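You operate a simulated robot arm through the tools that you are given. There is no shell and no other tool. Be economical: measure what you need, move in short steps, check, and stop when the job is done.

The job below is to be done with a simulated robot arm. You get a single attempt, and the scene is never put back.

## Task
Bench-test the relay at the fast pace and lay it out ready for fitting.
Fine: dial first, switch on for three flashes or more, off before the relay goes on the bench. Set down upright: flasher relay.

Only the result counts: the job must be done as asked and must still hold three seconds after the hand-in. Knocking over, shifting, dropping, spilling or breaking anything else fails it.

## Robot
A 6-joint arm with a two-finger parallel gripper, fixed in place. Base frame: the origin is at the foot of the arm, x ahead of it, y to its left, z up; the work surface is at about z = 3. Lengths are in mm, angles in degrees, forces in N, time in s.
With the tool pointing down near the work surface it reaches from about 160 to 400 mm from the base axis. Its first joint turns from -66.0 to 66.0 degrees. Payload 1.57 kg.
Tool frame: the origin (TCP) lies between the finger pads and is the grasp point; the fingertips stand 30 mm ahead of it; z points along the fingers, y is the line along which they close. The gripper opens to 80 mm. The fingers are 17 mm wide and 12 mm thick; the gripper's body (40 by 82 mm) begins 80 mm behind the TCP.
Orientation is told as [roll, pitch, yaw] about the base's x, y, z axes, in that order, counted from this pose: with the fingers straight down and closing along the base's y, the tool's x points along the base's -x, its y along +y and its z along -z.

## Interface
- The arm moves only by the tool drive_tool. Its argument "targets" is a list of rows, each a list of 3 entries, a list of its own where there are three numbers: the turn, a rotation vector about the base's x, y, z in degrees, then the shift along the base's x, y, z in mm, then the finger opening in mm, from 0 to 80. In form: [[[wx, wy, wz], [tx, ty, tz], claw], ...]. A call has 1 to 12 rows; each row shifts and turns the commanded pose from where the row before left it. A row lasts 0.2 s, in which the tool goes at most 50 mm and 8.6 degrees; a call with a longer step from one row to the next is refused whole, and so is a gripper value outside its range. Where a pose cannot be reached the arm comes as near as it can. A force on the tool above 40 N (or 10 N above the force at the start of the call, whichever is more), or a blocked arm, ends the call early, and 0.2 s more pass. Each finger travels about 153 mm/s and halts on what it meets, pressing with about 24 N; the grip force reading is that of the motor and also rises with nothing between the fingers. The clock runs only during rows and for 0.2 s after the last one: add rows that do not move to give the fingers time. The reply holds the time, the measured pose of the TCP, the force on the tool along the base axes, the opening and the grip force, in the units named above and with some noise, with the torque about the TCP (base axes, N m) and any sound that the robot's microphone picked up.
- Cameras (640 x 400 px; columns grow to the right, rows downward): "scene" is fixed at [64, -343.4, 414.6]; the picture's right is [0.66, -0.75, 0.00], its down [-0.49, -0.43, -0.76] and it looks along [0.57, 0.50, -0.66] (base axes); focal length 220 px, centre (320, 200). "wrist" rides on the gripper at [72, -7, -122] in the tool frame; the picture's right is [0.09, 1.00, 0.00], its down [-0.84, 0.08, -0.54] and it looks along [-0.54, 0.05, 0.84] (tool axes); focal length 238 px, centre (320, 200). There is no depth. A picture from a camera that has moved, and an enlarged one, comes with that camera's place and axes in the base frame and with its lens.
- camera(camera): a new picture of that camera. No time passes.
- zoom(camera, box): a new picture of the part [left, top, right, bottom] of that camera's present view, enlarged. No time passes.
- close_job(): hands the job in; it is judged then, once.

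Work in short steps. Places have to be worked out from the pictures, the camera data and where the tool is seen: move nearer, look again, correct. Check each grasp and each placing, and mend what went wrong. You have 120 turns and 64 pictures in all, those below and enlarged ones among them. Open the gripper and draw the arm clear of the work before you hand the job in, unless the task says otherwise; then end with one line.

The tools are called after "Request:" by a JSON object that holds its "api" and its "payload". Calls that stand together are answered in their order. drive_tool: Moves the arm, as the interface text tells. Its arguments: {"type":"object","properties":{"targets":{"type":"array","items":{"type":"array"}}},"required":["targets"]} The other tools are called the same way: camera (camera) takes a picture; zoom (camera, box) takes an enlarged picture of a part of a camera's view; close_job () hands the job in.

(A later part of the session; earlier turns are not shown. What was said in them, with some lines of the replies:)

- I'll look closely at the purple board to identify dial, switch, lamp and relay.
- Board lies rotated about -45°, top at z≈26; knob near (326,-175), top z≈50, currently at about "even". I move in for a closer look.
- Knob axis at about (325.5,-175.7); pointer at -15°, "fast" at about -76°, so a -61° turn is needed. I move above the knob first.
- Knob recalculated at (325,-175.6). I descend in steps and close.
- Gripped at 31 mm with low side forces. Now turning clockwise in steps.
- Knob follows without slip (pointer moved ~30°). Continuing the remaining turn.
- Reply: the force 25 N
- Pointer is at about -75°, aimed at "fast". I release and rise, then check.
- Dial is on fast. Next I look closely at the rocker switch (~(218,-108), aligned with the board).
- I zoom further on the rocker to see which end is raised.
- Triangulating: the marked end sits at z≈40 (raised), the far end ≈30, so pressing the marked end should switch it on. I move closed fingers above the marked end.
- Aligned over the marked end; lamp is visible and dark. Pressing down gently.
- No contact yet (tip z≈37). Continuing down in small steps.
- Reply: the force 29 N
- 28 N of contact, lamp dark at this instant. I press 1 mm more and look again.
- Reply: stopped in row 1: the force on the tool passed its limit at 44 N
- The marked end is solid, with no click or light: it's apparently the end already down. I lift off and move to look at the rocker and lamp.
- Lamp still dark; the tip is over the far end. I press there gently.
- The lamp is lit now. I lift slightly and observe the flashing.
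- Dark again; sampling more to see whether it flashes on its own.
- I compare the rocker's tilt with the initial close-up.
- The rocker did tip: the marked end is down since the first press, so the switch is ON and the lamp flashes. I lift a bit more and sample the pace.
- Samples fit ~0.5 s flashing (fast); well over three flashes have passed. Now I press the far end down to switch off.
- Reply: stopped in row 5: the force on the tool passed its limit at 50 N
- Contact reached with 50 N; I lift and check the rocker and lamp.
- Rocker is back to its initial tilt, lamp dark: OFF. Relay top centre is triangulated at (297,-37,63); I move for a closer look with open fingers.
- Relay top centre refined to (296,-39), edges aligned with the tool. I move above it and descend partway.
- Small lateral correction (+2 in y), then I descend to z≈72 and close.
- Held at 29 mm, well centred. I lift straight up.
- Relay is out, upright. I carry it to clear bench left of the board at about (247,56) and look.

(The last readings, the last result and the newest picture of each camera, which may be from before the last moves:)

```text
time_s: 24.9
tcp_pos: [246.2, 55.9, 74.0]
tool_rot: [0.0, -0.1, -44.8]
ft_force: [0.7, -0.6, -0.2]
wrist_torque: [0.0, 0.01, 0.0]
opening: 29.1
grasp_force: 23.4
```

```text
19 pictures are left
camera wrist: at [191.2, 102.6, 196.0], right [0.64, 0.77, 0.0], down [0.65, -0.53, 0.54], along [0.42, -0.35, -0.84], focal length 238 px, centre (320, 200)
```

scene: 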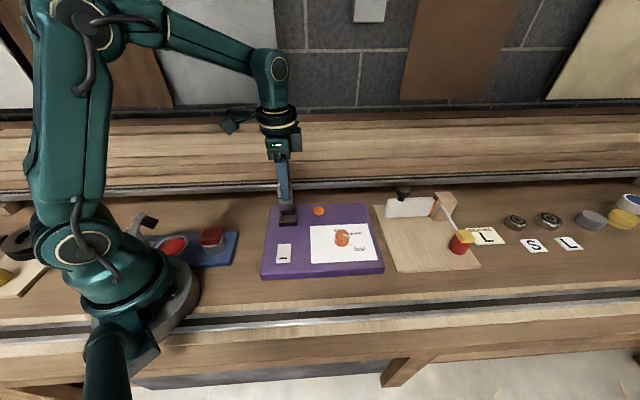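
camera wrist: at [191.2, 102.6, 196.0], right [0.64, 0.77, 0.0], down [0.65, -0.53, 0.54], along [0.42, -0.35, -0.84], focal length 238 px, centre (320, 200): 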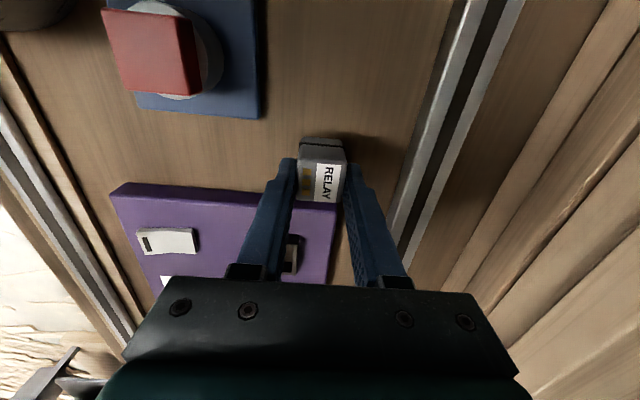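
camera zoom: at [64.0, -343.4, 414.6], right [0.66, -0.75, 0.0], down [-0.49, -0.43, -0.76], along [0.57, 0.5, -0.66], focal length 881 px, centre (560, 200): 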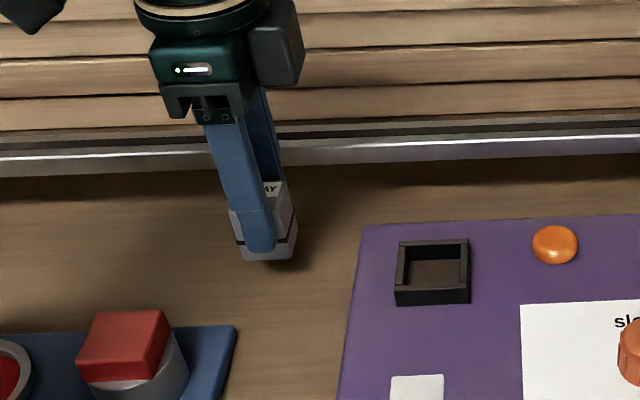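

Spot is clear. I lower until just above the expected contact.

Request:
{"api": "drive_tool", "payload": {"targets": [[[0, 0, 0], [0, 0, -10], 20], [[0, 0, 0], [0, 0, -8], 20], [[0, 0, 0], [0, 0, -3], 20], [[0, 0, 0], [0, 0, -2], 20], [[0, 0, 0], [0, 0, -2], 20]]}}

Request:
{"api": "zoom", "payload": {"camera": "scene", "box": [220, 170, 310, 240]}}

```text
time_s: 26.1
tcp_pos: [246.6, 54.4, 52.2]
tool_rot: [-0.1, -0.1, -44.8]
ft_force: [-0.6, 0.3, -0.8]
wrist_torque: [-0.01, -0.01, 0.02]
opening: 28.9
grasp_force: 23.9
```

```text
5.71 times, centred on (265, 205) of scene
camera zoom: at [64.0, -343.4, 414.6], right [0.66, -0.75, 0.0], down [-0.49, -0.43, -0.76], along [0.57, 0.5, -0.66], focal length 1259 px, centre (634, 171)
```

zoom: 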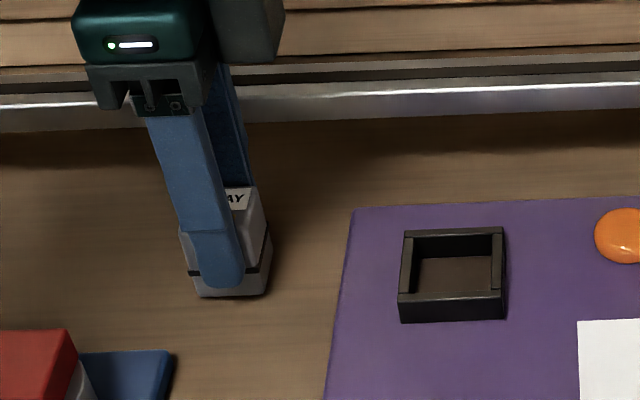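

No contact yet; continuing in 1.5 mm steps.

Request:
{"api": "drive_tool", "payload": {"targets": [[[0, 0, 0], [0, 0, -1.5], 20], [[0, 0, 0], [0, 0, -1.5], 20], [[0, 0, 0], [0, 0, -1.5], 20]]}}

```text
time_s: 26.9
tcp_pos: [247.3, 55.4, 47.0]
tool_rot: [0.0, -0.1, -44.9]
ft_force: [-0.1, 0.1, 1.5]
wrist_torque: [-0.01, 0.04, -0.05]
opening: 29.0
grasp_force: 23.3
```

Request:
{"api": "drive_tool", "payload": {"targets": [[[0, 0, 0], [0, 0, -1], 20]]}}

```text
time_s: 27.3
tcp_pos: [246.3, 54.9, 46.7]
tool_rot: [0.0, -0.1, -44.8]
ft_force: [-5.7, 1.3, 17.7]
wrist_torque: [0.07, 0.25, 0.02]
opening: 29.1
grasp_force: 23.8
```

Firm contact (18 N) with the bench. I ease up slightly, open gently and rise.

Request:
{"api": "drive_tool", "payload": {"targets": [[[0, 0, 0], [0, 0, 0.8], 20], [[0, 0, 0], [0, 0, 0], 32], [[0, 0, 0], [0, 0, 0], 45], [[0, 0, 0], [0, 0, 0], 60], [[0, 0, 0], [0, 0, 0], 60], [[0, 0, 0], [0, 0, 20], 60], [[0, 0, 0], [0, 0, 40], 60], [[0, 0, 0], [0, 0, 40], 60]]}}

Request:
{"api": "zoom", "payload": {"camera": "scene", "box": [220, 170, 370, 280]}}

Request:
{"api": "camera", "payload": {"camera": "wrist"}}

```text
time_s: 29.1
tcp_pos: [247.6, 58.6, 148.4]
tool_rot: [-0.1, -0.2, -44.8]
ft_force: [0.4, -1.0, 0.9]
wrist_torque: [-0.02, 0.01, -0.01]
opening: 60.0
grasp_force: 0.0
```

```text
3.64 times, centred on (295, 225) of scene
camera zoom: at [64.0, -343.4, 414.6], right [0.66, -0.75, 0.0], down [-0.49, -0.43, -0.76], along [0.57, 0.5, -0.66], focal length 801 px, centre (411, 109)
```

zoom: 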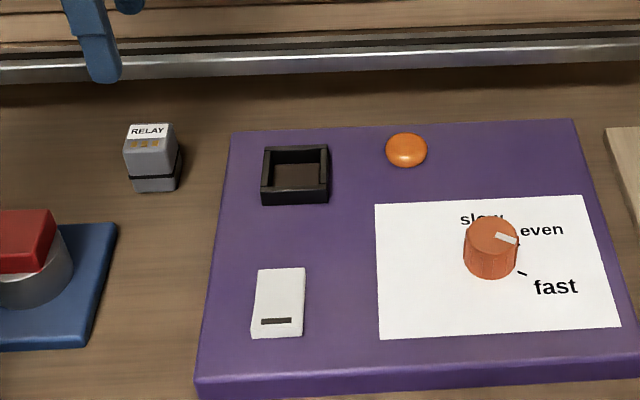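

```text
16 pictures are left
camera wrist: at [192.3, 105.3, 269.1], right [0.64, 0.77, 0.0], down [0.65, -0.53, 0.54], along [0.42, -0.35, -0.84], focal length 238 px, centre (320, 200)
```

wrist: 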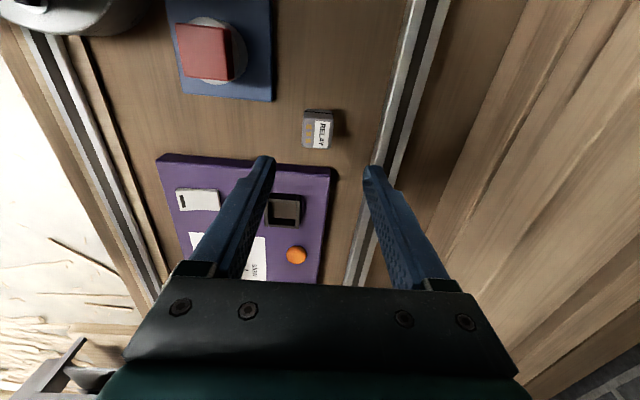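

The relay stands upright on the bench, the switch is off, the dial is at fast, nothing else has moved, and the arm is clear. Handing in.

Request:
{"api": "close_job", "payload": {}}

```text
The job is handed in.
```

I set the dial to fast and switched on for about 6 s. The lamp flashed roughly every 0.5 s, estimated from spaced pictures, so well over three flashes. I then switched off and set the flasher relay upright on clear bench to the left of the board.
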